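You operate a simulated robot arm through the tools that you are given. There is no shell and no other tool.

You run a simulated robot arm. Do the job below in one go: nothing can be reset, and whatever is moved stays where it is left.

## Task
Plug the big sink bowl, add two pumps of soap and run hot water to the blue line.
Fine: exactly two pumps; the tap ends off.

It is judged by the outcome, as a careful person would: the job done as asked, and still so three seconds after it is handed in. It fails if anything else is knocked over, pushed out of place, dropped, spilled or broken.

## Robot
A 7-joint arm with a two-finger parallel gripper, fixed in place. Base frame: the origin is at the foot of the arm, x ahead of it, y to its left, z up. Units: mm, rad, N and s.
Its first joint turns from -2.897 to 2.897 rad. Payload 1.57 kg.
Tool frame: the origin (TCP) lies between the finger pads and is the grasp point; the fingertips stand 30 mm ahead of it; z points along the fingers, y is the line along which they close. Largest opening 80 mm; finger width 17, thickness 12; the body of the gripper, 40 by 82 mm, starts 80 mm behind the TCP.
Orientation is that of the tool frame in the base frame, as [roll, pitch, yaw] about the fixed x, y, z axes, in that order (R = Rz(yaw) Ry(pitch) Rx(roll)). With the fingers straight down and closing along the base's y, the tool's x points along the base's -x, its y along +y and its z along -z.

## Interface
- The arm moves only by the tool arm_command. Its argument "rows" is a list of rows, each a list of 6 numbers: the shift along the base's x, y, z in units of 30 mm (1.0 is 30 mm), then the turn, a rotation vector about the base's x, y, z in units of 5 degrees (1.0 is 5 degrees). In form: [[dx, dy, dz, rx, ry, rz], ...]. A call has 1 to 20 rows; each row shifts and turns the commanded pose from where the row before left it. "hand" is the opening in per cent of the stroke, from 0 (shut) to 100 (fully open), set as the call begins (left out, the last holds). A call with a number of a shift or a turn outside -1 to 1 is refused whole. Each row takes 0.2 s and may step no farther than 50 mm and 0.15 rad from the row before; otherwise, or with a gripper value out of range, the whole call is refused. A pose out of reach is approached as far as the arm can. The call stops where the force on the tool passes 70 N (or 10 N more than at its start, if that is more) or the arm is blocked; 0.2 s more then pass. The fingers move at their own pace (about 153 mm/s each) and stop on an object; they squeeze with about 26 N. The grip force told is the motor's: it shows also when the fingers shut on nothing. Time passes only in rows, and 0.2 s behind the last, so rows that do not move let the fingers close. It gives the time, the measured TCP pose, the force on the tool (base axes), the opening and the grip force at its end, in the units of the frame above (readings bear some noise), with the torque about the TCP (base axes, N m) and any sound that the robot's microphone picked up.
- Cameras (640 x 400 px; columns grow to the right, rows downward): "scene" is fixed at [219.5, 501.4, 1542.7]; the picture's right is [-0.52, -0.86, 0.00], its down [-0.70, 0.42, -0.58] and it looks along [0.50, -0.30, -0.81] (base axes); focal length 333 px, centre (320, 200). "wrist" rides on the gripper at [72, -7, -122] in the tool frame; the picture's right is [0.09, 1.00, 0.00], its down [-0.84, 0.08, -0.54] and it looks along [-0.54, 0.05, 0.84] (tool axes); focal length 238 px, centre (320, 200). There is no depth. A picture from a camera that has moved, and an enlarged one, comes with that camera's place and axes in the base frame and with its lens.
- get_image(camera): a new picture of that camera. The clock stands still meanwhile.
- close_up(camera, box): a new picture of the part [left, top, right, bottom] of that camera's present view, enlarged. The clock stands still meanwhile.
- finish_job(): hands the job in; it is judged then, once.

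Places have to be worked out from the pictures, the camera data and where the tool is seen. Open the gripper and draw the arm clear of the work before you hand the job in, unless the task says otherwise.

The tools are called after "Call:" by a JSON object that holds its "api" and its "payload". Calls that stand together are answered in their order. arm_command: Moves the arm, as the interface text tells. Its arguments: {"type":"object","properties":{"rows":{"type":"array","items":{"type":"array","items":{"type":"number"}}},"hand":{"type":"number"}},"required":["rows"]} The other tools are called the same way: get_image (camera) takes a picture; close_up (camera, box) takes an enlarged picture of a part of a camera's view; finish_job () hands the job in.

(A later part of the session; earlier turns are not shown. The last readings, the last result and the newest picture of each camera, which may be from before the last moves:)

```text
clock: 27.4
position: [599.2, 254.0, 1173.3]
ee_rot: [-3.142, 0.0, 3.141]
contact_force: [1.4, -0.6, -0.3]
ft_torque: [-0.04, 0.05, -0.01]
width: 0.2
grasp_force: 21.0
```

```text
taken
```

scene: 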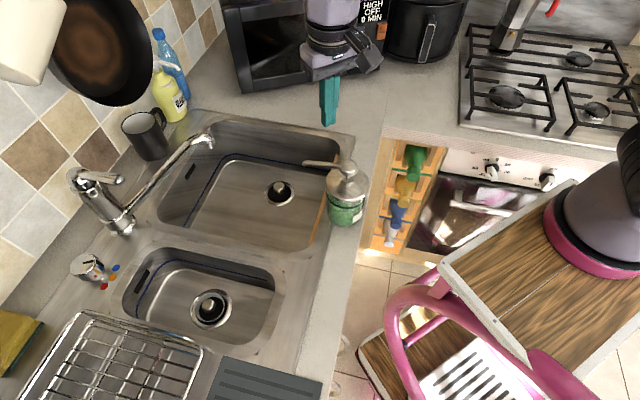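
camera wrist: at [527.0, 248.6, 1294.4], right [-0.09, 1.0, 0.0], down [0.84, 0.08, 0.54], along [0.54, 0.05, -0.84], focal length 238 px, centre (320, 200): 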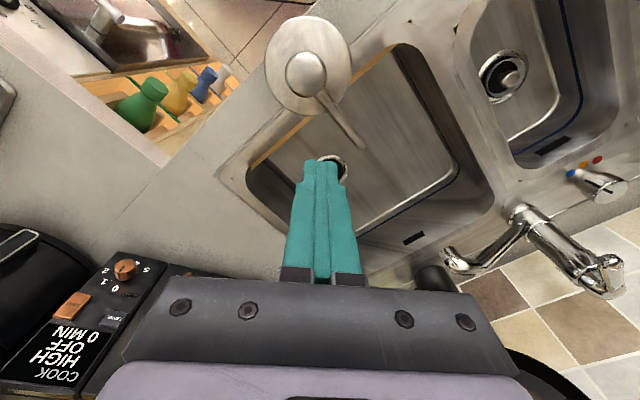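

The pump ball triangulates to about (545, 241, 1074). I move directly above it and re-measure.

Call:
{"api": "arm_command", "payload": {"rows": [[-0.9, -0.22, 0, 0, 0, 0], [-0.9, -0.21, 0, 0, 0, 0], [0, 0, -0.5, 0, 0, 0], [0, 0, 0, 0, 0, 0]]}}

Call:
{"api": "get_image", "payload": {"camera": "wrist"}}

Call:
{"api": "close_up", "payload": {"camera": "wrist", "box": [240, 40, 400, 160]}}

Call:
{"api": "close_up", "payload": {"camera": "scene", "box": [270, 80, 430, 240]}}

```text
clock: 28.4
position: [544.7, 240.8, 1158.9]
ee_rot: [-3.14, -0.001, 3.141]
contact_force: [0.0, 1.0, -0.6]
ft_torque: [0.03, 0.01, 0.01]
width: 0.0
grasp_force: 21.0
```

```text
taken
camera wrist: at [472.7, 235.3, 1279.6], right [-0.09, 1.0, 0.0], down [0.84, 0.08, 0.54], along [0.54, 0.05, -0.84], focal length 238 px, centre (320, 200)
```

wrist: 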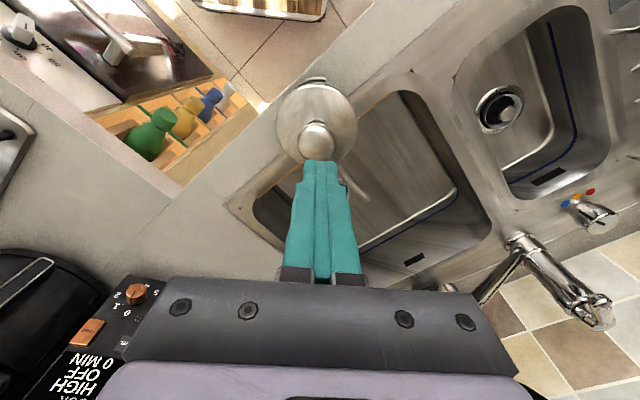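

```text
3.33 times, centred on (320, 100) of wrist
camera zoom: at [472.7, 235.3, 1279.6], right [-0.09, 1.0, 0.0], down [0.84, 0.08, 0.54], along [0.54, 0.05, -0.84], focal length 794 px, centre (320, 533)
```

zoom: 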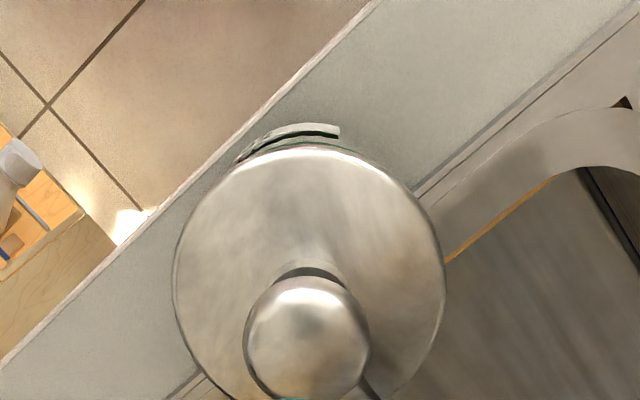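

```text
2.50 times, centred on (350, 160) of scene
camera zoom: at [219.5, 501.4, 1542.7], right [-0.52, -0.86, 0.0], down [-0.7, 0.42, -0.58], along [0.5, -0.3, -0.81], focal length 832 px, centre (245, 300)
```

zoom: 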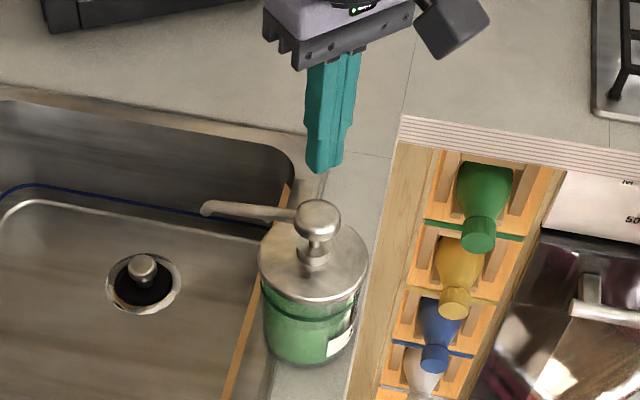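

The ball is at about (544, 239), right below the closed tips. I lower to just above it, then feel for contact.

Call:
{"api": "arm_command", "payload": {"rows": [[0, -0.04, -0.5, 0, 0, 0], [0, 0, -0.5, 0, 0, 0], [0, 0, 0, 0, 0, 0]]}}

Call:
{"api": "close_up", "payload": {"camera": "scene", "box": [290, 100, 410, 240]}}

Call:
{"api": "close_up", "payload": {"camera": "wrist", "box": [240, 60, 400, 180]}}

```text
clock: 29.2
position: [544.1, 238.8, 1126.6]
ee_rot: [-3.141, 0.0, -3.141]
contact_force: [0.8, -0.3, -0.9]
ft_torque: [0.0, 0.0, 0.0]
width: 0.0
grasp_force: 20.9
```

```text
2.86 times, centred on (350, 170) of scene
camera zoom: at [219.5, 501.4, 1542.7], right [-0.52, -0.86, 0.0], down [-0.7, 0.42, -0.58], along [0.5, -0.3, -0.81], focal length 951 px, centre (234, 286)
```

zoom: 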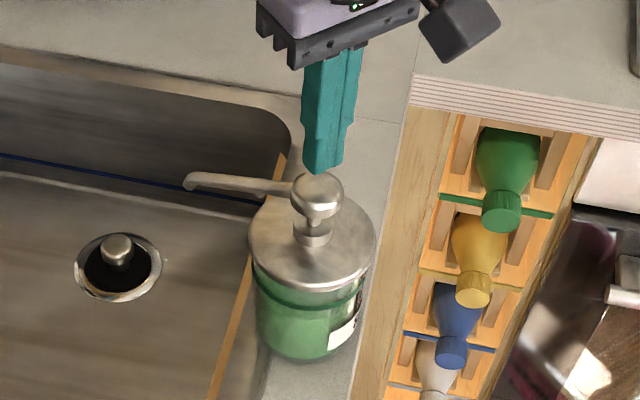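

```text
3.33 times, centred on (320, 120) of wrist
camera zoom: at [472.8, 233.7, 1249.2], right [-0.09, 1.0, 0.0], down [0.84, 0.08, 0.54], along [0.54, 0.05, -0.84], focal length 794 px, centre (320, 467)
```

zoom: 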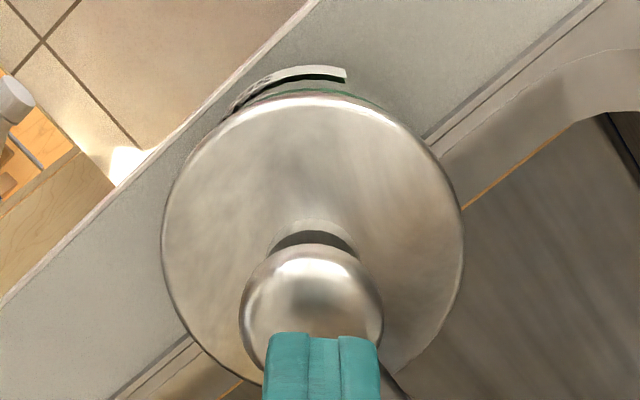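

The ball is about 2 mm to -y of the tips. I correct that and feel down slowly for contact.

Call:
{"api": "arm_command", "payload": {"rows": [[0, -0.06, 0, 0, 0, 0], [0, 0, -0.1, 0, 0, 0], [0, 0, -0.1, 0, 0, 0]]}}

```text
clock: 30.0
position: [545.4, 238.1, 1122.0]
ee_rot: [-3.14, 0.0, -3.14]
contact_force: [0.1, -0.9, 0.5]
ft_torque: [0.03, 0.0, 0.01]
width: 0.0
grasp_force: 20.9
```

Call:
{"api": "arm_command", "payload": {"rows": [[0, 0, -0.1, 0, 0, 0], [0, 0, 0, 0, 0, 0]]}}

Call:
{"api": "close_up", "payload": {"camera": "scene", "box": [290, 100, 410, 240]}}

```text
clock: 30.6
position: [544.8, 238.2, 1119.2]
ee_rot: [3.14, 0.0, -3.141]
contact_force: [-0.2, 1.4, -0.1]
ft_torque: [-0.02, -0.04, 0.01]
width: 0.1
grasp_force: 21.2
```

```text
2.86 times, centred on (350, 170) of scene
camera zoom: at [219.5, 501.4, 1542.7], right [-0.52, -0.86, 0.0], down [-0.7, 0.42, -0.58], along [0.5, -0.3, -0.81], focal length 951 px, centre (234, 286)
```

zoom: 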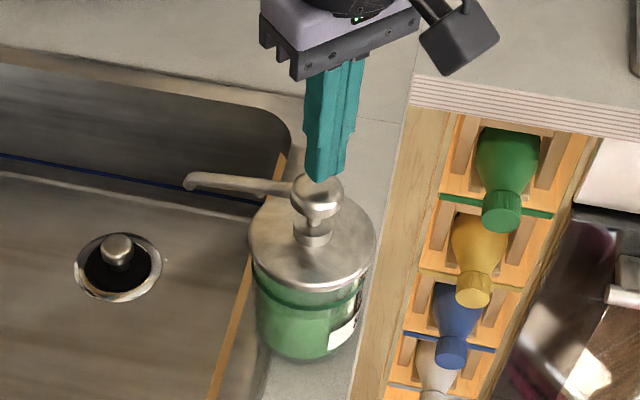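

The tips are almost touching the ball. I continue in small steps.

Call:
{"api": "arm_command", "payload": {"rows": [[0, 0, -0.1, 0, 0, 0], [0, 0, 0, 0, 0, 0]]}}

Call:
{"api": "arm_command", "payload": {"rows": [[0, 0, -0.1, 0, 0, 0], [0, 0, 0, 0, 0, 0]]}}

```text
clock: 31.2
position: [545.0, 237.7, 1116.3]
ee_rot: [-3.141, 0.0, -3.14]
contact_force: [0.1, -0.9, -1.2]
ft_torque: [0.01, 0.02, 0.0]
width: 0.1
grasp_force: 21.6
```

```text
clock: 31.8
position: [544.6, 236.7, 1113.0]
ee_rot: [-3.141, -0.001, -3.14]
contact_force: [-0.4, 0.7, 0.8]
ft_torque: [-0.01, 0.01, -0.01]
width: 0.0
grasp_force: 22.1
```

Call:
{"api": "arm_command", "payload": {"rows": [[0, 0, -0.1, 0, 0, 0], [0, 0, 0, 0, 0, 0]]}}

Call:
{"api": "close_up", "payload": {"camera": "scene", "box": [290, 100, 410, 240]}}

Call:
{"api": "close_up", "payload": {"camera": "wrist", "box": [240, 60, 400, 180]}}

```text
clock: 32.4
position: [544.6, 236.2, 1110.0]
ee_rot: [3.14, 0.0, 3.142]
contact_force: [-0.1, -0.1, -1.0]
ft_torque: [0.01, 0.01, 0.02]
width: 0.0
grasp_force: 21.1
```

```text
2.86 times, centred on (350, 170) of scene
camera zoom: at [219.5, 501.4, 1542.7], right [-0.52, -0.86, 0.0], down [-0.7, 0.42, -0.58], along [0.5, -0.3, -0.81], focal length 951 px, centre (234, 286)
```

zoom: 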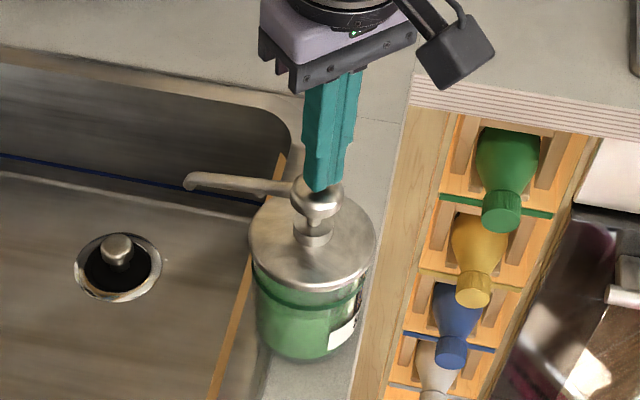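

```text
3.33 times, centred on (320, 120) of wrist
camera zoom: at [473.0, 231.7, 1231.5], right [-0.09, 1.0, 0.0], down [0.84, 0.08, 0.54], along [0.54, 0.05, -0.84], focal length 794 px, centre (320, 467)
```

zoom: 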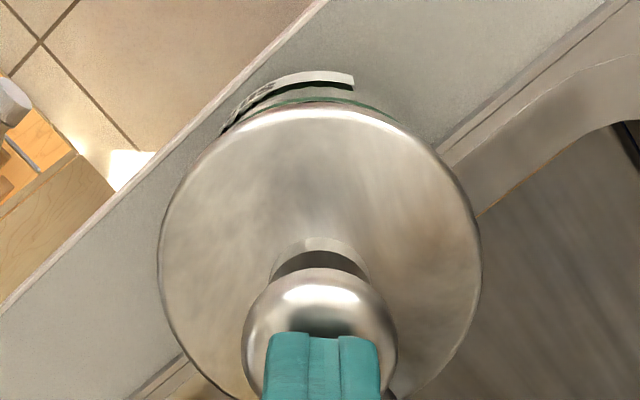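

There is still no contact. Re-solving with both views puts the ball at about (550, 238, 1060), so I raise a little, shift +5 mm in x and feel again.

Call:
{"api": "arm_command", "payload": {"rows": [[0, 0, 0.15, 0, 0, 0], [0.16, 0.03, 0, 0, 0, 0], [0, 0, -0.15, 0, 0, 0], [0, 0, 0, 0, 0, 0]]}}

Call:
{"api": "arm_command", "payload": {"rows": [[0, 0, -0.1, 0, 0, 0], [0, 0, 0, 0, 0, 0]]}}

```text
clock: 33.4
position: [549.7, 239.1, 1109.2]
ee_rot: [3.141, 0.0, 3.141]
contact_force: [0.3, 0.0, -0.3]
ft_torque: [0.04, 0.02, -0.04]
width: 0.0
grasp_force: 21.1
```

```text
clock: 34.0
position: [549.6, 237.8, 1106.7]
ee_rot: [-3.141, 0.0, -3.141]
contact_force: [0.3, 0.1, 0.5]
ft_torque: [-0.01, -0.01, -0.02]
width: 0.0
grasp_force: 21.4
```

Call:
{"api": "arm_command", "payload": {"rows": [[0, 0, -0.1, 0, 0, 0], [0, 0, 0, 0, 0, 0]]}}

Call:
{"api": "close_up", "payload": {"camera": "scene", "box": [310, 140, 390, 200]}}

Call:
{"api": "close_up", "payload": {"camera": "wrist", "box": [240, 60, 400, 180]}}

```text
clock: 34.6
position: [548.1, 238.5, 1104.4]
ee_rot: [3.141, -0.001, -3.141]
contact_force: [0.2, 0.3, -0.1]
ft_torque: [0.0, -0.02, -0.02]
width: 0.0
grasp_force: 21.8
```

```text
6.67 times, centred on (350, 170) of scene
camera zoom: at [219.5, 501.4, 1542.7], right [-0.52, -0.86, 0.0], down [-0.7, 0.42, -0.58], along [0.5, -0.3, -0.81], focal length 2220 px, centre (120, 400)
```

zoom: 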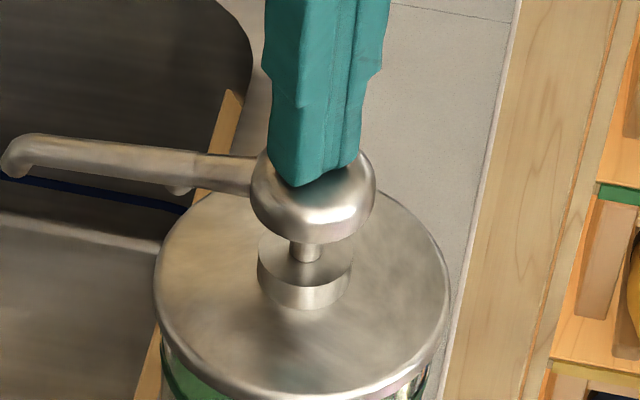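

```text
3.33 times, centred on (320, 120) of wrist
camera zoom: at [477.9, 232.6, 1225.3], right [-0.09, 1.0, 0.0], down [0.84, 0.08, 0.54], along [0.54, 0.05, -0.84], focal length 794 px, centre (320, 467)
```

zoom: 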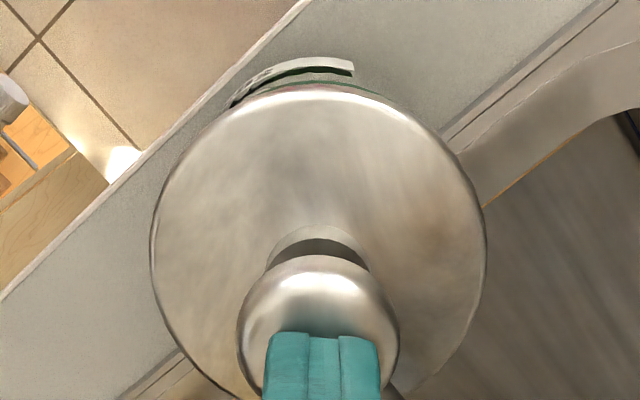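

The reflection nearly meets the fingertip in the picture, so contact is close. I continue in fine steps.

Call:
{"api": "arm_command", "payload": {"rows": [[0, 0, -0.1, 0, 0, 0], [0, 0, 0, 0, 0, 0]]}}

Call:
{"api": "arm_command", "payload": {"rows": [[0, 0, -0.07, 0, 0, 0], [0, 0, 0, 0, 0, 0]]}}

```text
clock: 35.2
position: [549.7, 238.7, 1100.1]
ee_rot: [-3.141, -0.001, -3.141]
contact_force: [-0.2, 1.0, 1.3]
ft_torque: [0.03, 0.01, 0.0]
width: 0.4
grasp_force: 21.1
```

```text
clock: 35.8
position: [550.1, 239.0, 1099.9]
ee_rot: [3.141, 0.002, 3.141]
contact_force: [0.4, 0.1, 1.2]
ft_torque: [0.01, 0.02, -0.02]
width: 0.1
grasp_force: 21.4
```

Call:
{"api": "close_up", "payload": {"camera": "scene", "box": [310, 140, 390, 200]}}

Call:
{"api": "arm_command", "payload": {"rows": [[0, 0, -0.07, 0, 0, 0], [0, 0, 0, 0, 0, 0]]}}

Call:
{"api": "close_up", "payload": {"camera": "scene", "box": [310, 140, 390, 200]}}

```text
6.67 times, centred on (350, 170) of scene
camera zoom: at [219.5, 501.4, 1542.7], right [-0.52, -0.86, 0.0], down [-0.7, 0.42, -0.58], along [0.5, -0.3, -0.81], focal length 2220 px, centre (120, 400)
```

zoom: 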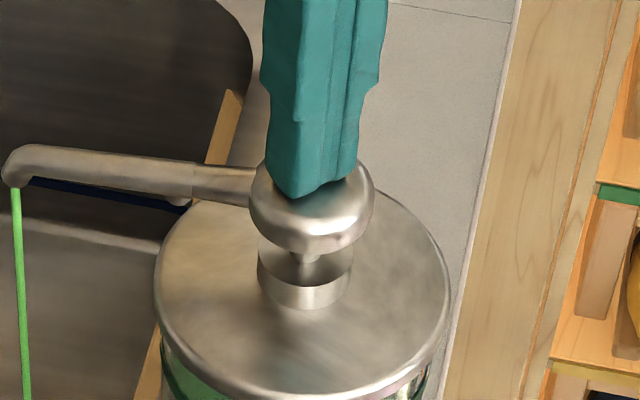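

```text
clock: 36.4
position: [550.0, 238.3, 1096.3]
ee_rot: [3.14, -0.002, 3.141]
contact_force: [-0.4, -0.1, 3.1]
ft_torque: [-0.05, -0.06, -0.06]
width: 0.0
grasp_force: 21.7
```

```text
6.67 times, centred on (350, 170) of scene
camera zoom: at [219.5, 501.4, 1542.7], right [-0.52, -0.86, 0.0], down [-0.7, 0.42, -0.58], along [0.5, -0.3, -0.81], focal length 2220 px, centre (120, 400)
```

zoom: 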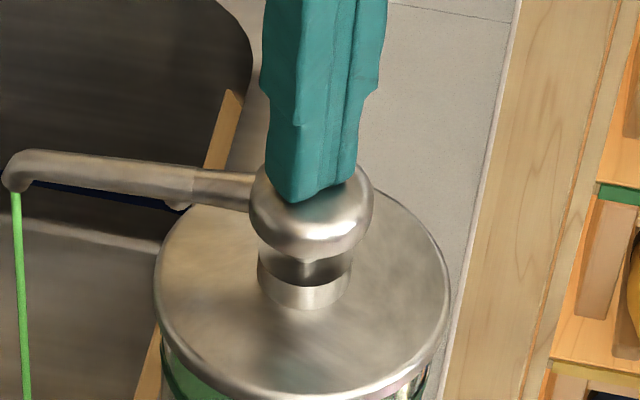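

The pump moves very lightly and is already dispensing into the bowl. I finish this one stroke in a single smooth push until it bottoms.

Call:
{"api": "arm_command", "payload": {"rows": [[0, 0, -0.1, 0, 0, 0], [0, 0, -0.1, 0, 0, 0], [0, 0, -0.1, 0, 0, 0]]}}

Call:
{"api": "close_up", "payload": {"camera": "scene", "box": [310, 140, 390, 200]}}

```text
clock: 37.2
position: [550.8, 238.5, 1087.8]
ee_rot: [3.139, 0.001, -3.141]
contact_force: [-0.4, -3.6, 17.8]
ft_torque: [-0.12, 0.01, 0.03]
width: 0.2
grasp_force: 21.5
```

```text
6.67 times, centred on (350, 170) of scene
camera zoom: at [219.5, 501.4, 1542.7], right [-0.52, -0.86, 0.0], down [-0.7, 0.42, -0.58], along [0.5, -0.3, -0.81], focal length 2220 px, centre (120, 400)
```

zoom: 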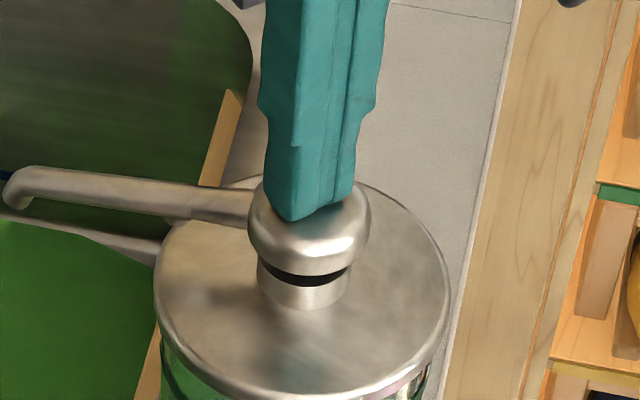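

The stroke bottomed at 18 N with one pump of soap in the bowl. I lift fully clear so that the head springs back, then check.

Call:
{"api": "arm_command", "payload": {"rows": [[0, 0, 0.9, 0, 0, 0], [0, 0, 0, 0, 0, 0], [0, 0, 0, 0, 0, 0]]}}

Call:
{"api": "get_image", "payload": {"camera": "scene"}}

Call:
{"api": "close_up", "payload": {"camera": "scene", "box": [310, 140, 390, 200]}}

```text
clock: 38.0
position: [548.8, 238.4, 1115.1]
ee_rot: [3.139, 0.001, -3.141]
contact_force: [-0.5, -0.8, 0.0]
ft_torque: [0.01, -0.02, 0.0]
width: 0.0
grasp_force: 20.6
```

```text
taken
```

scene: 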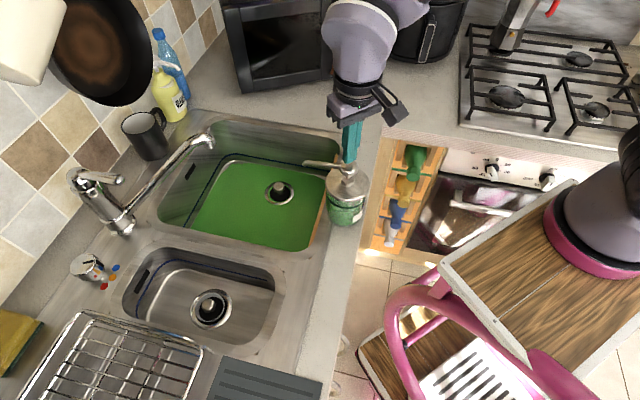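

```text
6.67 times, centred on (350, 170) of scene
camera zoom: at [219.5, 501.4, 1542.7], right [-0.52, -0.86, 0.0], down [-0.7, 0.42, -0.58], along [0.5, -0.3, -0.81], focal length 2220 px, centre (120, 400)
```

zoom: 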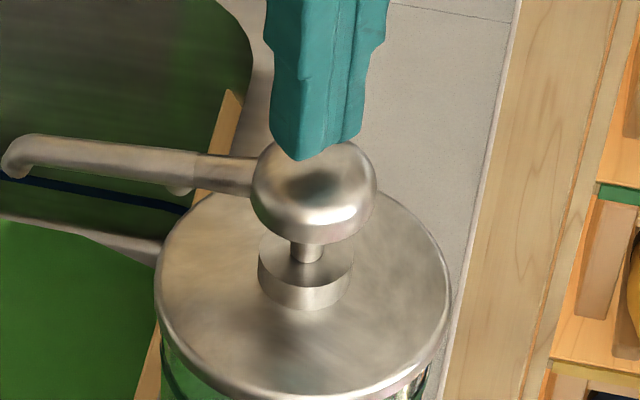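

The head has sprung back and the bottle is in place. Now the second and last pump: one continuous stroke down to 1088.

Call:
{"api": "arm_command", "payload": {"rows": [[0, 0, -0.3, 0, 0, 0], [0, 0, -0.2, 0, 0, 0], [0, 0, -0.2, 0, 0, 0], [0, 0, -0.2, 0, 0, 0], [0, 0, 0, 0, 0, 0]]}}

Call:
{"api": "close_up", "payload": {"camera": "scene", "box": [310, 140, 390, 200]}}

```text
clock: 39.2
position: [549.1, 238.3, 1088.0]
ee_rot: [3.14, 0.003, 3.141]
contact_force: [-1.4, -2.5, 19.7]
ft_torque: [-0.03, 0.01, 0.0]
width: 0.2
grasp_force: 20.9
```

```text
6.67 times, centred on (350, 170) of scene
camera zoom: at [219.5, 501.4, 1542.7], right [-0.52, -0.86, 0.0], down [-0.7, 0.42, -0.58], along [0.5, -0.3, -0.81], focal length 2220 px, centre (120, 400)
```

zoom: 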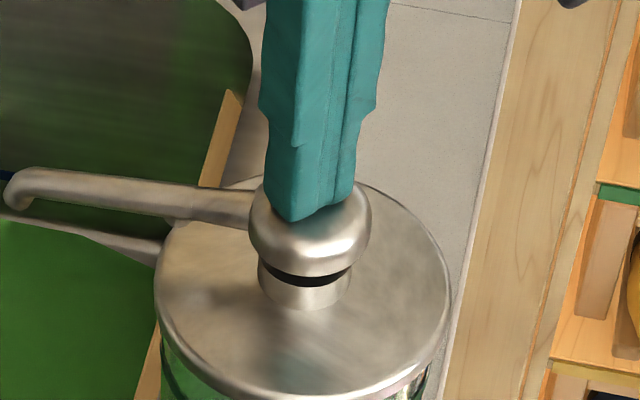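

The second stroke bottomed too. I lift well clear and move over towards the tap area to examine the knob and lever.

Call:
{"api": "arm_command", "payload": {"rows": [[0, 0, 0.9, 0, 0, 0], [0, 0, 0.95, 0, 0, 0], [0, 0, 0.95, 0, 0, 0], [0, 0, 0.95, 0, 0, 0], [0, 0, 0.95, 0, 0, 0], [0, 0, 0.95, 0, 0, 0]]}}

Call:
{"api": "arm_command", "payload": {"rows": [[0, 0.95, 0, 0, 0, 0], [0, 0.95, 0, 0, 0, 0], [0, 0.95, 0, 0, 0, 0], [0, 0.95, 0, 0, 0, 0], [0, 0.95, 0, 0, 0, 0], [0, 0.95, 0, 0, 0, 0], [0, 0.95, 0, 0, 0, 0], [0, 0.95, 0, 0, 0, 0]]}}

Call:
{"api": "get_image", "payload": {"camera": "wrist"}}

Call:
{"api": "get_image", "payload": {"camera": "scene"}}

```text
clock: 40.6
position: [549.8, 240.3, 1256.1]
ee_rot: [-3.141, -0.001, -3.141]
contact_force: [1.0, 0.2, 1.2]
ft_torque: [0.01, -0.04, -0.01]
width: 0.2
grasp_force: 21.5
```

```text
clock: 42.4
position: [549.9, 467.3, 1259.2]
ee_rot: [-3.141, 0.0, 3.141]
contact_force: [-0.5, -0.1, 0.6]
ft_torque: [0.06, -0.01, 0.0]
width: 0.1
grasp_force: 21.2
```

```text
taken
camera wrist: at [477.7, 460.8, 1379.4], right [-0.09, 1.0, 0.0], down [0.84, 0.08, 0.54], along [0.54, 0.05, -0.84], focal length 238 px, centre (320, 200)
```

wrist: 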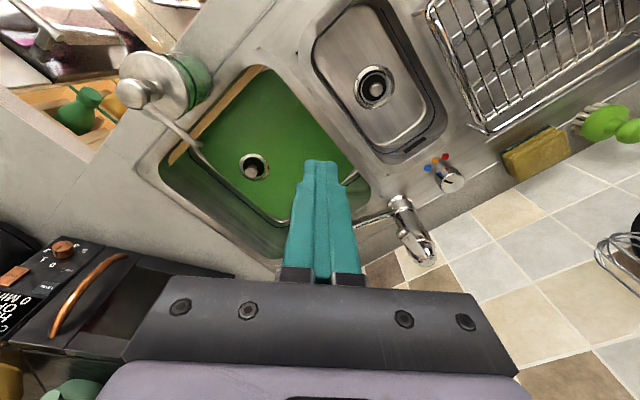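

```text
taken
```

scene: 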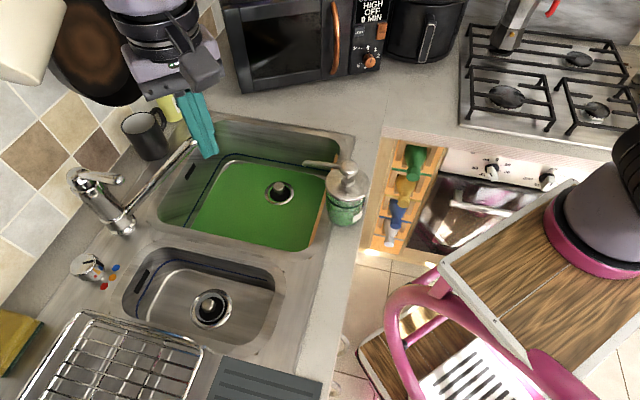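

I zoom in on the tap, lever and knob from this angle.

Call:
{"api": "close_up", "payload": {"camera": "wrist", "box": [340, 140, 500, 280]}}

Call:
{"api": "close_up", "payload": {"camera": "scene", "box": [60, 150, 160, 250]}}

Call:
{"api": "close_up", "payload": {"camera": "wrist", "box": [410, 140, 480, 200]}}

```text
2.86 times, centred on (420, 210) of wrist
camera zoom: at [477.7, 460.8, 1379.4], right [-0.09, 1.0, 0.0], down [0.84, 0.08, 0.54], along [0.54, 0.05, -0.84], focal length 681 px, centre (34, 171)
```

zoom: 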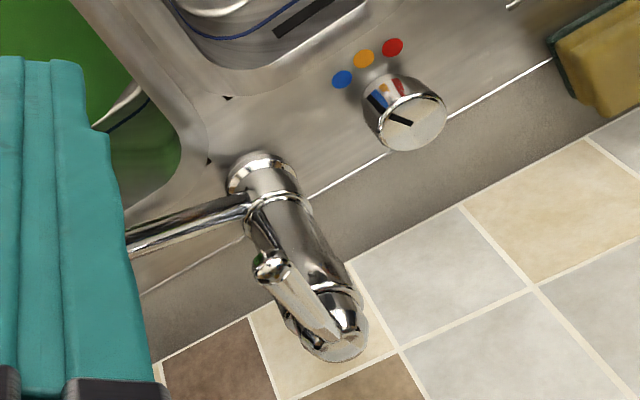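

```text
4.00 times, centred on (110, 200) of scene
camera zoom: at [219.5, 501.4, 1542.7], right [-0.52, -0.86, 0.0], down [-0.7, 0.42, -0.58], along [0.5, -0.3, -0.81], focal length 1332 px, centre (1160, 200)
```

zoom: 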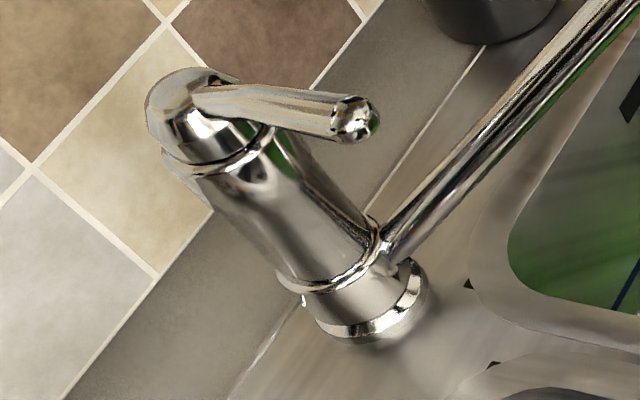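

```text
6.67 times, centred on (445, 170) of wrist
camera zoom: at [477.7, 460.8, 1379.4], right [-0.09, 1.0, 0.0], down [0.84, 0.08, 0.54], along [0.54, 0.05, -0.84], focal length 1589 px, centre (-513, 400)
```

zoom: 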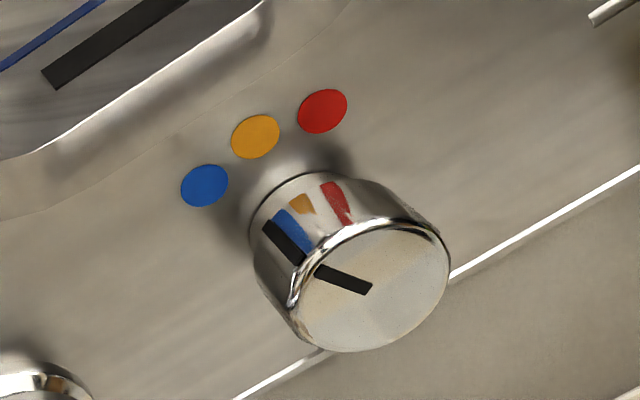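

The lever is horizontal, with its tip at about (709, 611, 1097) and root at about (748, 662, 1103). The knob is at about (686, 751, 952) and points at blue. Before reaching near the wall I tilt the wrist camera up to check for things hanging there.

Call:
{"api": "arm_command", "payload": {"rows": [[0, 0, 0, 0.69, -0.72, 0], [0, 0, 0, 0.69, -0.72, 0], [0, 0, 0, 0.69, -0.72, 0], [0, 0, 0, 0.69, -0.72, 0], [0, 0, 0, 0.69, -0.72, 0], [0, 0, 0, 0.69, -0.72, 0], [0, 0, 0, 0.69, -0.72, 0], [0, 0, 0, 0.69, -0.72, 0]]}}

Call:
{"api": "get_image", "payload": {"camera": "wrist"}}

Call:
{"api": "get_image", "payload": {"camera": "scene"}}

```text
clock: 44.2
position: [549.3, 465.6, 1257.8]
ee_rot: [2.616, 0.482, 3.01]
contact_force: [-0.2, 0.0, -0.7]
ft_torque: [0.06, -0.02, 0.02]
width: 0.0
grasp_force: 21.0
```

```text
taken
camera wrist: at [431.3, 415.6, 1314.0], right [-0.2, 0.9, 0.4], down [0.47, -0.27, 0.84], along [0.86, 0.35, -0.37], focal length 238 px, centre (320, 200)
```

wrist: 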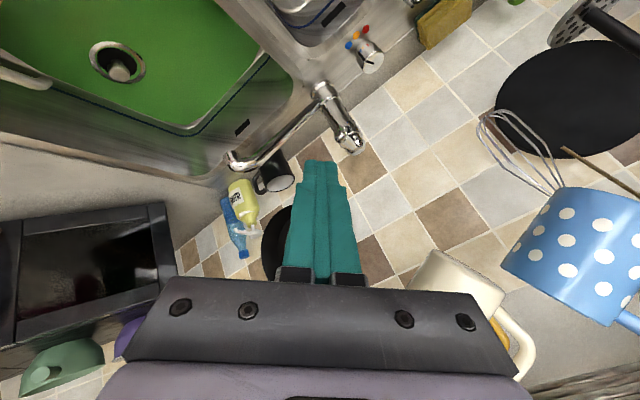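

```text
taken
```

scene: 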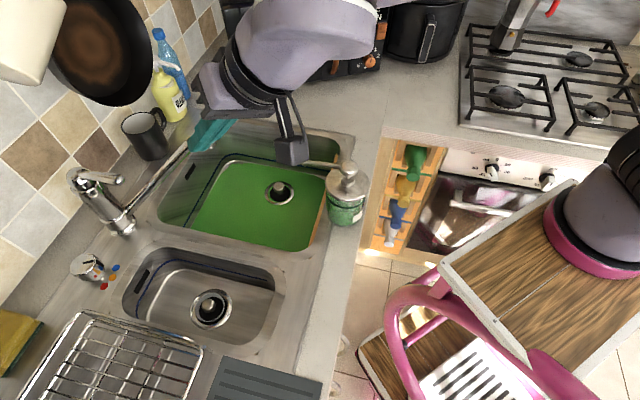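

Jugs hang over the tap; the white one's lower corner triangulates to about (656, 605, 1316). I zoom in to get its extents.

Call:
{"api": "close_up", "payload": {"camera": "wrist", "box": [380, 160, 640, 400]}}

Call:
{"api": "close_up", "payload": {"camera": "scene", "box": [0, 0, 160, 110]}}

```text
1.67 times, centred on (510, 280) of wrist
camera zoom: at [431.3, 415.6, 1314.0], right [-0.2, 0.9, 0.4], down [0.47, -0.27, 0.84], along [0.86, 0.35, -0.37], focal length 397 px, centre (3, 67)
```

zoom: 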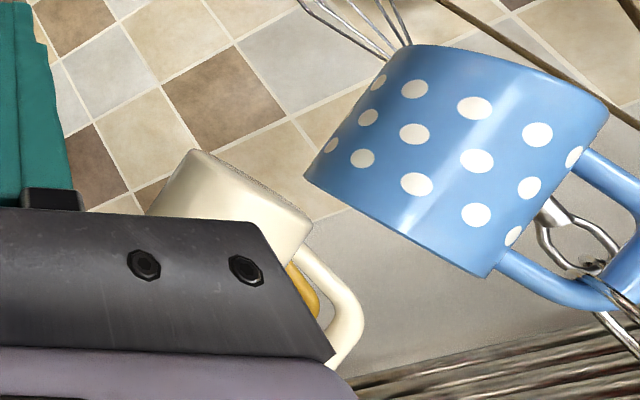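

```text
3.64 times, centred on (80, 55) of scene
camera zoom: at [219.5, 501.4, 1542.7], right [-0.52, -0.86, 0.0], down [-0.7, 0.42, -0.58], along [0.5, -0.3, -0.81], focal length 1211 px, centre (1193, 727)
```

zoom: 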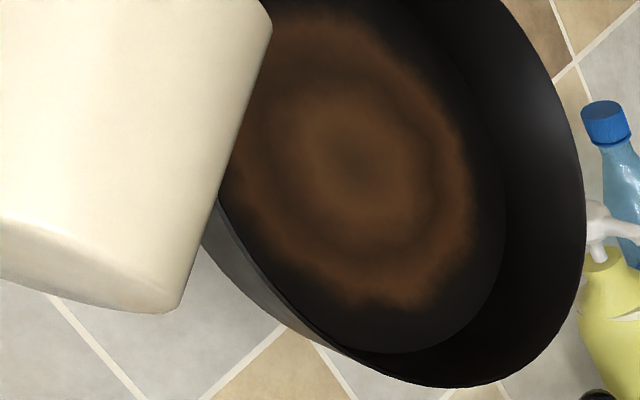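

The mugs hang above about z = 1300, so I'll work at the tap with the hand tilted and low, coming from the robot side. First I roll the tool about its own axis so that the fingers close horizontally, square to the wall direction.

Call:
{"api": "arm_command", "payload": {"rows": [[0, 0, 0, -0.451, -0.433, 0.745], [0, 0, 0, -0.451, -0.433, 0.745], [0, 0, 0, -0.451, -0.433, 0.745], [0, 0, 0, -0.451, -0.433, 0.745], [0, 0, 0, -0.451, -0.433, 0.745], [0, 0, 0, -0.451, -0.433, 0.745], [0, 0, 0, -0.451, -0.433, 0.745], [0, 0, 0, -0.451, -0.433, 0.745], [0, 0, 0, -0.451, -0.433, 0.745]]}}

Call:
{"api": "get_image", "payload": {"camera": "wrist"}}

Call:
{"api": "get_image", "payload": {"camera": "scene"}}

```text
clock: 46.2
position: [549.3, 466.2, 1257.8]
ee_rot: [-3.141, 0.699, -2.376]
contact_force: [-0.4, 0.3, -0.8]
ft_torque: [0.01, -0.01, 0.01]
width: 0.0
grasp_force: 22.1
```

```text
taken
camera wrist: at [458.0, 370.2, 1303.9], right [-0.74, 0.67, -0.06], down [0.16, 0.26, 0.95], along [0.65, 0.7, -0.3], focal length 238 px, centre (320, 200)
```

wrist: 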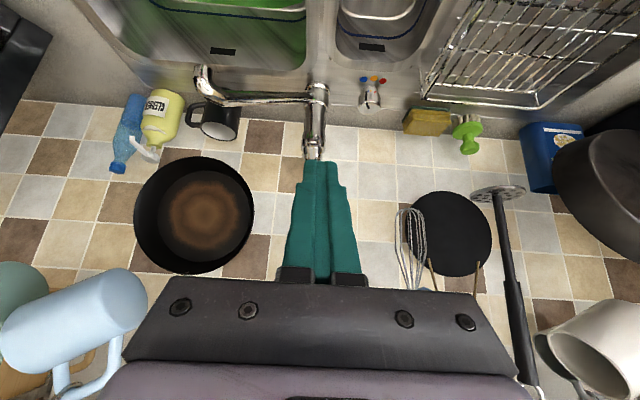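

```text
taken
```

scene: 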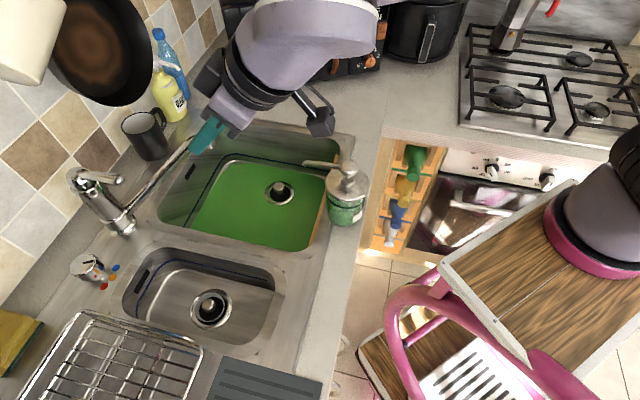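

The tool now faces the wall squarely (heading about 44°, tilt 40°). I move down to an intermediate point clear of the lever and spout, turning the heading to about 65° for the knob.

Call:
{"api": "arm_command", "payload": {"rows": [[0.06, 0.744, -0.9, 0, 0, 0.707], [0.06, 0.744, -0.9, 0, 0, 0.707], [0.06, 0.744, -0.9, 0, 0, 0.707], [0.06, 0.744, -0.9, 0, 0, 0.707], [0.06, 0.744, -0.9, 0, 0, 0.707], [0.06, 0.744, -0.9, 0, 0, 0.707]], "hand": 100}}

Call:
{"api": "get_image", "payload": {"camera": "wrist"}}

Call:
{"api": "get_image", "payload": {"camera": "scene"}}

```text
clock: 47.6
position: [559.6, 600.8, 1095.0]
ee_rot: [3.141, 0.698, -2.007]
contact_force: [-0.3, -0.5, 1.0]
ft_torque: [-0.01, 0.01, 0.01]
width: 79.8
grasp_force: 0.1
```

```text
taken
camera wrist: at [509.7, 477.4, 1142.0], right [-0.93, 0.36, -0.06], down [0.05, 0.3, 0.95], along [0.36, 0.89, -0.3], focal length 238 px, centre (320, 200)
```

wrist: 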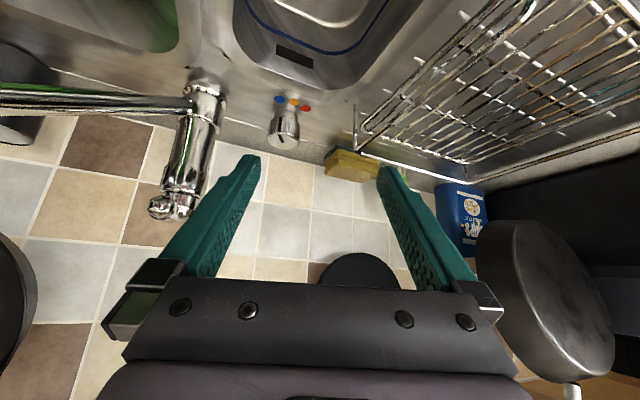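

```text
taken
```

scene: 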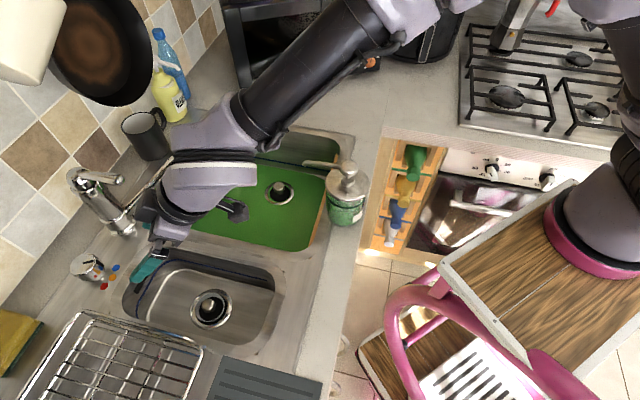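

I zoom in on the knob to refine its position.

Call:
{"api": "close_up", "payload": {"camera": "wrist", "box": [240, 70, 340, 170]}}

Call:
{"api": "close_up", "payload": {"camera": "scene", "box": [60, 230, 220, 340]}}

Call:
{"api": "close_up", "payload": {"camera": "wrist", "box": [120, 60, 280, 240]}}

```text
4.00 times, centred on (290, 120) of wrist
camera zoom: at [509.7, 477.4, 1142.0], right [-0.93, 0.36, -0.06], down [0.05, 0.3, 0.95], along [0.36, 0.89, -0.3], focal length 953 px, centre (440, 520)
```

zoom: 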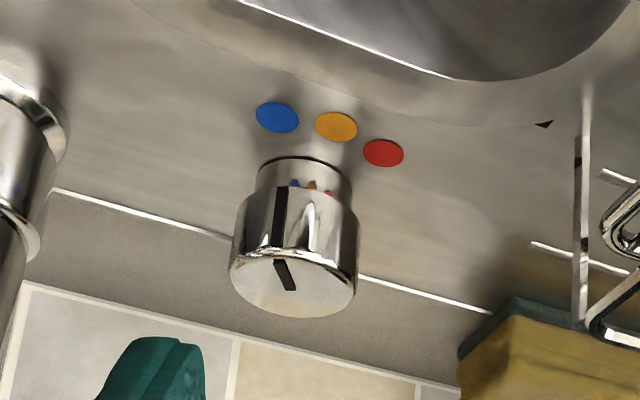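

```text
3.64 times, centred on (140, 285) of scene
camera zoom: at [219.5, 501.4, 1542.7], right [-0.52, -0.86, 0.0], down [-0.7, 0.42, -0.58], along [0.5, -0.3, -0.81], focal length 1211 px, centre (974, -109)
```

zoom: 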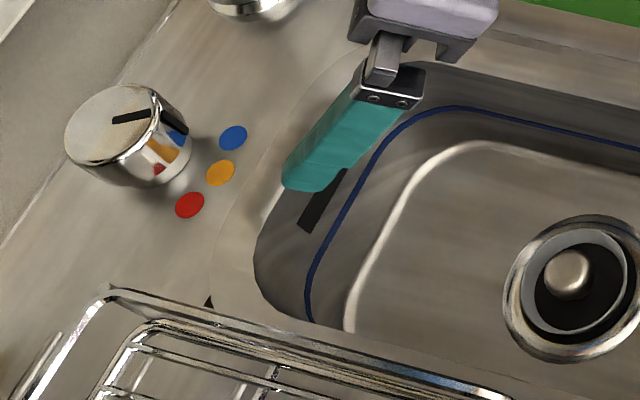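

```text
2.22 times, centred on (200, 150) of wrist
camera zoom: at [509.7, 477.4, 1142.0], right [-0.93, 0.36, -0.06], down [0.05, 0.3, 0.95], along [0.36, 0.89, -0.3], focal length 530 px, centre (587, 311)
```

zoom: 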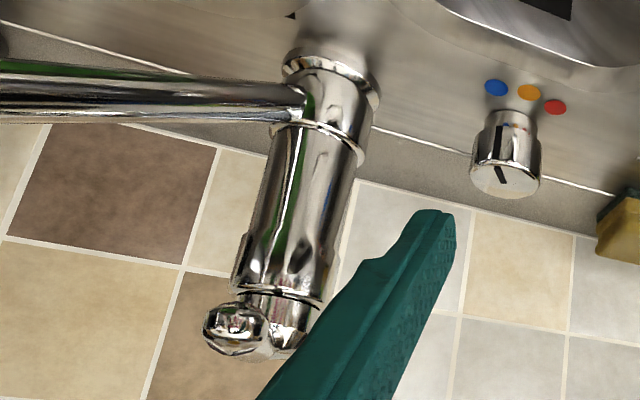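

The knob top is at (687, 751, 952) with a cap of about 48 mm, and the rack's nearest top corner is at (571, 748, 989). I move to a standoff point back along the tool axis from the knob.

Call:
{"api": "arm_command", "payload": {"rows": [[0.69, 0.655, -0.53, 0, 0, 0], [0.69, 0.655, -0.53, 0, 0, 0], [0.69, 0.655, -0.53, 0, 0, 0], [0.69, 0.655, -0.53, 0, 0, 0], [0.69, 0.655, -0.53, 0, 0, 0]], "hand": 100}}

Call:
{"api": "get_image", "payload": {"camera": "wrist"}}

Call:
{"api": "get_image", "payload": {"camera": "scene"}}

```text
clock: 48.8
position: [664.6, 698.8, 1016.9]
ee_rot: [3.14, 0.7, -2.009]
contact_force: [-1.2, -0.4, 0.7]
ft_torque: [-0.01, -0.01, 0.01]
width: 80.0
grasp_force: 0.2
```

```text
taken
camera wrist: at [613.2, 576.8, 1063.1], right [-0.93, 0.36, -0.06], down [0.05, 0.3, 0.95], along [0.36, 0.89, -0.3], focal length 238 px, centre (320, 200)
```

wrist: 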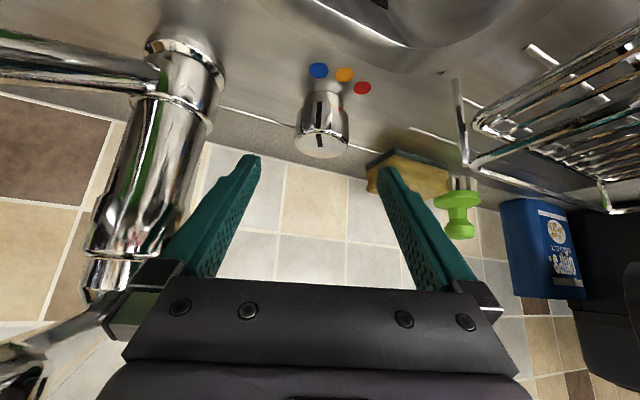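

```text
taken
```

scene: 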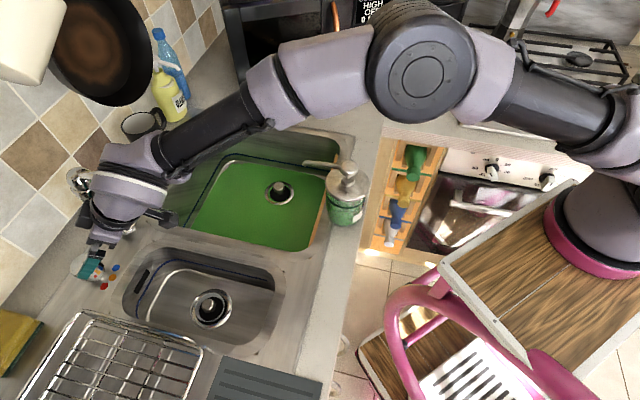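

The knob is centred between the open fingers and the elbow is well above the bottle. I approach 60 mm along the tool axis and check.

Call:
{"api": "arm_command", "payload": {"rows": [[0.15, 0.39, -0.51, 0, 0, 0], [0.15, 0.39, -0.51, 0, 0, 0], [0.16, 0.39, -0.51, 0, 0, 0]], "hand": 100}}

Call:
{"api": "get_image", "payload": {"camera": "wrist"}}

Call:
{"api": "get_image", "payload": {"camera": "scene"}}

```text
clock: 49.6
position: [677.8, 733.3, 970.3]
ee_rot: [-3.138, 0.7, -2.007]
contact_force: [-0.1, 0.6, 0.4]
ft_torque: [0.01, 0.0, 0.01]
width: 80.1
grasp_force: 0.0
```

```text
taken
camera wrist: at [627.3, 611.3, 1016.7], right [-0.93, 0.36, -0.06], down [0.05, 0.3, 0.95], along [0.36, 0.89, -0.3], focal length 238 px, centre (320, 200)
```

wrist: 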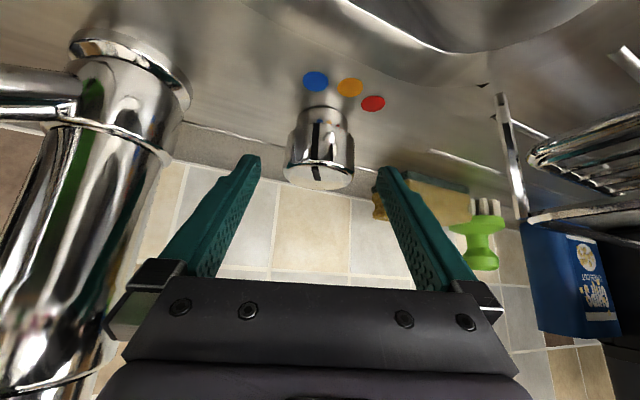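

```text
taken
```

scene: 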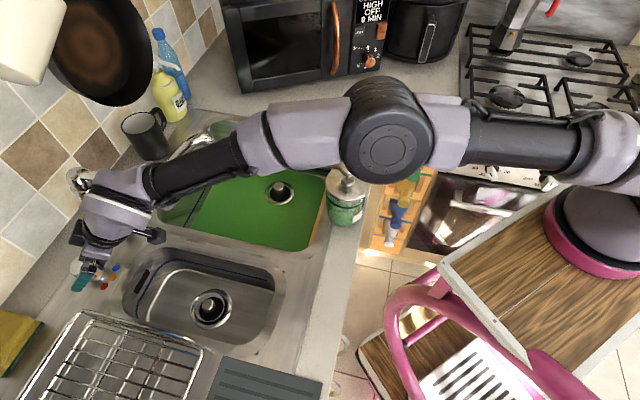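

The fingers straddle the knob. The elbow has come lower, so I advance in small steps and keep watching it relative to the soap bottle.

Call:
{"api": "arm_command", "payload": {"rows": [[0.1, 0.24, -0.3, 0, 0, 0], [0.1, 0.24, -0.3, 0, 0, 0]], "hand": 100}}

Call:
{"api": "get_image", "payload": {"camera": "scene"}}

Call:
{"api": "get_image", "payload": {"camera": "wrist"}}

```text
clock: 50.2
position: [683.2, 748.1, 952.2]
ee_rot: [-3.141, 0.698, -2.007]
contact_force: [0.2, 0.4, 0.6]
ft_torque: [0.02, 0.05, -0.02]
width: 80.0
grasp_force: 0.0
```

```text
taken
```

scene: 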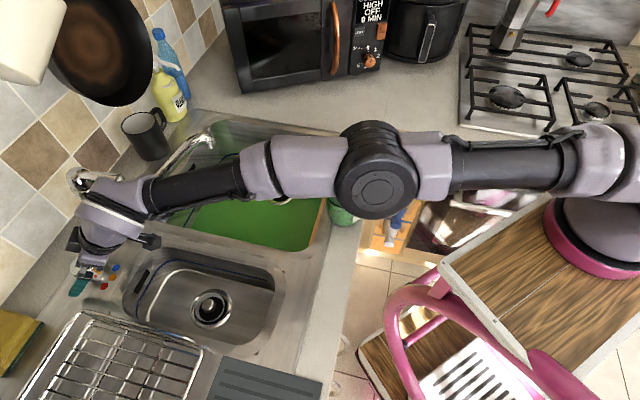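

```text
taken
camera wrist: at [632.8, 625.6, 998.4], right [-0.93, 0.36, -0.06], down [0.05, 0.3, 0.95], along [0.36, 0.89, -0.3], focal length 238 px, centre (320, 200)
```

wrist: 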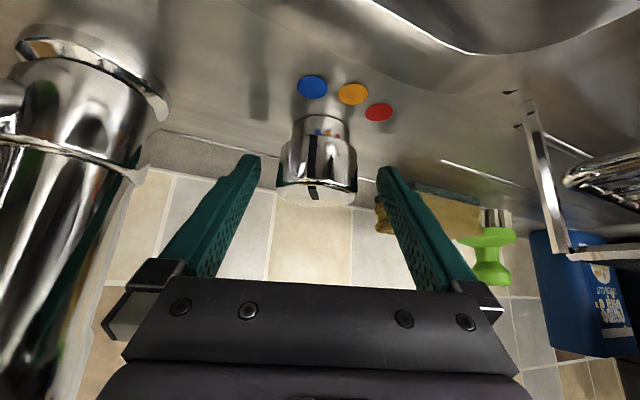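

The arm is nearly straight but the elbow, at about (425, 290, 1195), stays clear of the bottle. I make the last few millimetres and close on the knob cap.

Call:
{"api": "arm_command", "payload": {"rows": [[0.12, 0.08, -0.2, 0, 0, 0], [0, 0, 0, 0, 0, 0]], "hand": 100}}

Call:
{"api": "arm_command", "payload": {"rows": [[0, 0, 0, 0, 0, 0], [0, 0, 0, 0, 0, 0], [0, 0, 0, 0, 0, 0]], "hand": 0}}

Call:
{"api": "get_image", "payload": {"camera": "wrist"}}

Call:
{"api": "get_image", "payload": {"camera": "scene"}}

```text
clock: 50.8
position: [686.5, 750.0, 945.8]
ee_rot: [-3.141, 0.699, -2.007]
contact_force: [0.1, 0.3, -0.4]
ft_torque: [-0.02, 0.01, 0.0]
width: 80.0
grasp_force: 0.1
```

```text
clock: 51.6
position: [686.1, 749.9, 944.9]
ee_rot: [-3.139, 0.698, -2.009]
contact_force: [-2.6, 0.8, -0.5]
ft_torque: [0.09, 0.11, -0.12]
width: 47.1
grasp_force: 44.8
```

```text
taken
camera wrist: at [635.8, 627.3, 992.1], right [-0.93, 0.36, -0.06], down [0.05, 0.3, 0.95], along [0.36, 0.89, -0.3], focal length 238 px, centre (320, 200)
```

wrist: 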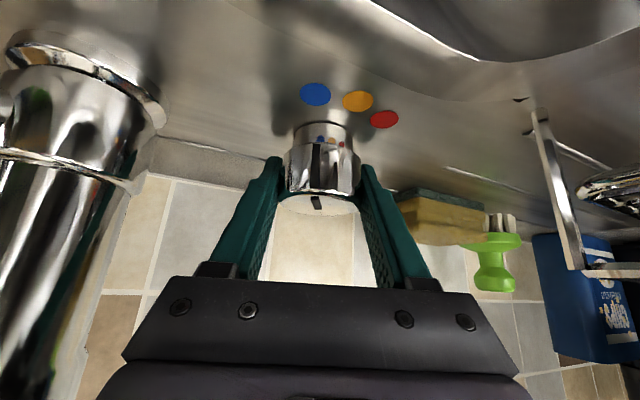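

```text
taken
```

scene: 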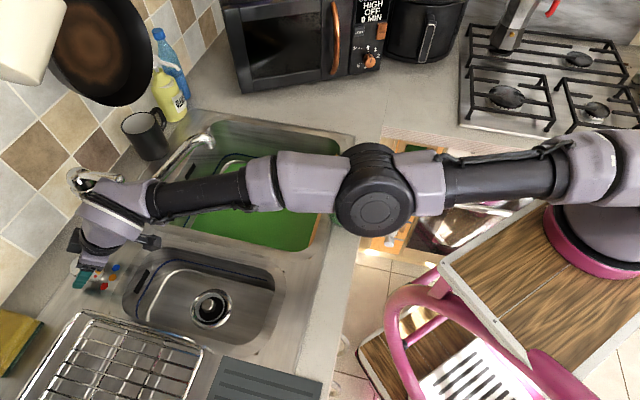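

The cap is gripped (47 mm). I turn clockwise about the vertical in small steps.

Call:
{"api": "arm_command", "payload": {"rows": [[0, 0, 0, 0, 0, -0.6], [0, 0, 0, 0, 0, -0.6], [0, 0, 0, 0, 0, -0.6], [0, 0, 0, 0, 0, 0]]}}

Call:
{"api": "get_image", "payload": {"camera": "wrist"}}

Call:
{"api": "close_up", "payload": {"camera": "scene", "box": [60, 240, 140, 300]}}

```text
clock: 52.6
position: [687.1, 749.9, 945.3]
ee_rot: [3.141, 0.698, -2.164]
contact_force: [-3.3, 9.6, -6.1]
ft_torque: [0.57, -0.52, -0.01]
width: 46.8
grasp_force: 44.6
```

```text
taken
camera wrist: at [616.8, 636.3, 992.2], right [-0.86, 0.5, -0.06], down [0.1, 0.29, 0.95], along [0.49, 0.82, -0.3], focal length 238 px, centre (320, 200)
```

wrist: 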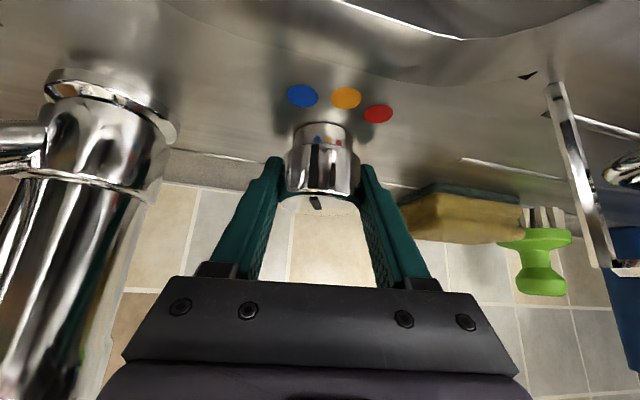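

```text
6.67 times, centred on (100, 270) of scene
camera zoom: at [219.5, 501.4, 1542.7], right [-0.52, -0.86, 0.0], down [-0.7, 0.42, -0.58], along [0.5, -0.3, -0.81], focal length 2220 px, centre (1787, -267)
```

zoom: 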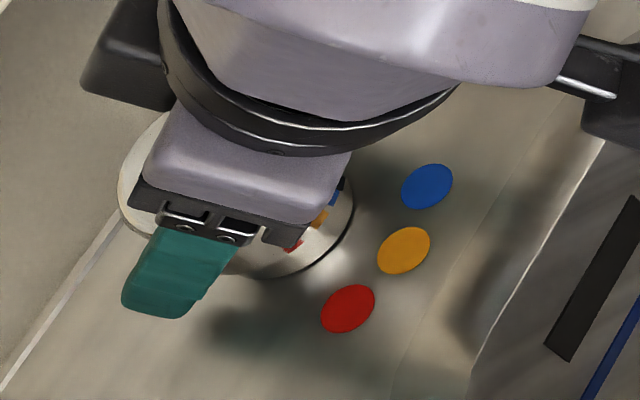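

The pointer stays fixed relative to the fingers, so the knob is turning with them. I continue to about 30° in total.

Call:
{"api": "arm_command", "payload": {"rows": [[0, 0, 0, 0, 0, -0.7], [0, 0, 0, 0, 0, -0.7], [0, 0, 0, 0, 0, -0.7], [0, 0, 0, 0, 0, -0.7], [0, 0, 0, 0, 0, -0.7], [0, 0, 0, 0, 0, -0.7], [0, 0, 0, 0, 0, 0]]}}

Call:
{"api": "get_image", "payload": {"camera": "wrist"}}

Call:
{"api": "get_image", "payload": {"camera": "scene"}}

```text
clock: 54.2
position: [673.3, 740.4, 947.1]
ee_rot: [3.141, 0.701, -2.529]
contact_force: [-5.4, 56.4, -1.5]
ft_torque: [0.65, 0.11, 0.72]
width: 46.9
grasp_force: 45.0
out of reach, approached as far as the arm can: row 1, 3, 4, 5, 6
```

```text
taken
camera wrist: at [568.1, 658.9, 993.3], right [-0.63, 0.77, -0.06], down [0.19, 0.23, 0.95], along [0.75, 0.59, -0.29], focal length 238 px, centre (320, 200)
```

wrist: 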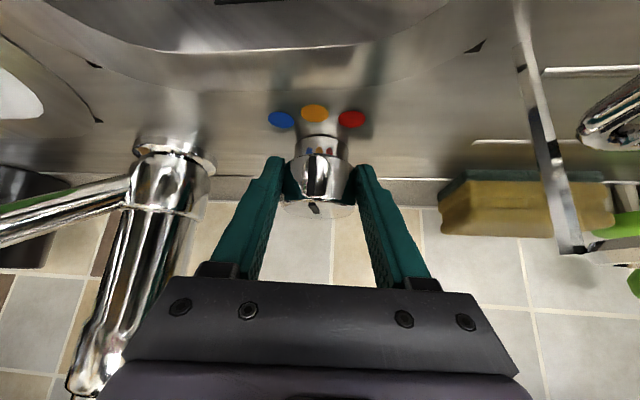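

```text
taken
```

scene: 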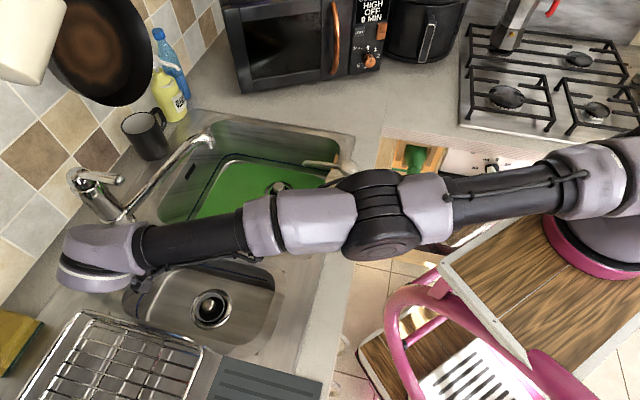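

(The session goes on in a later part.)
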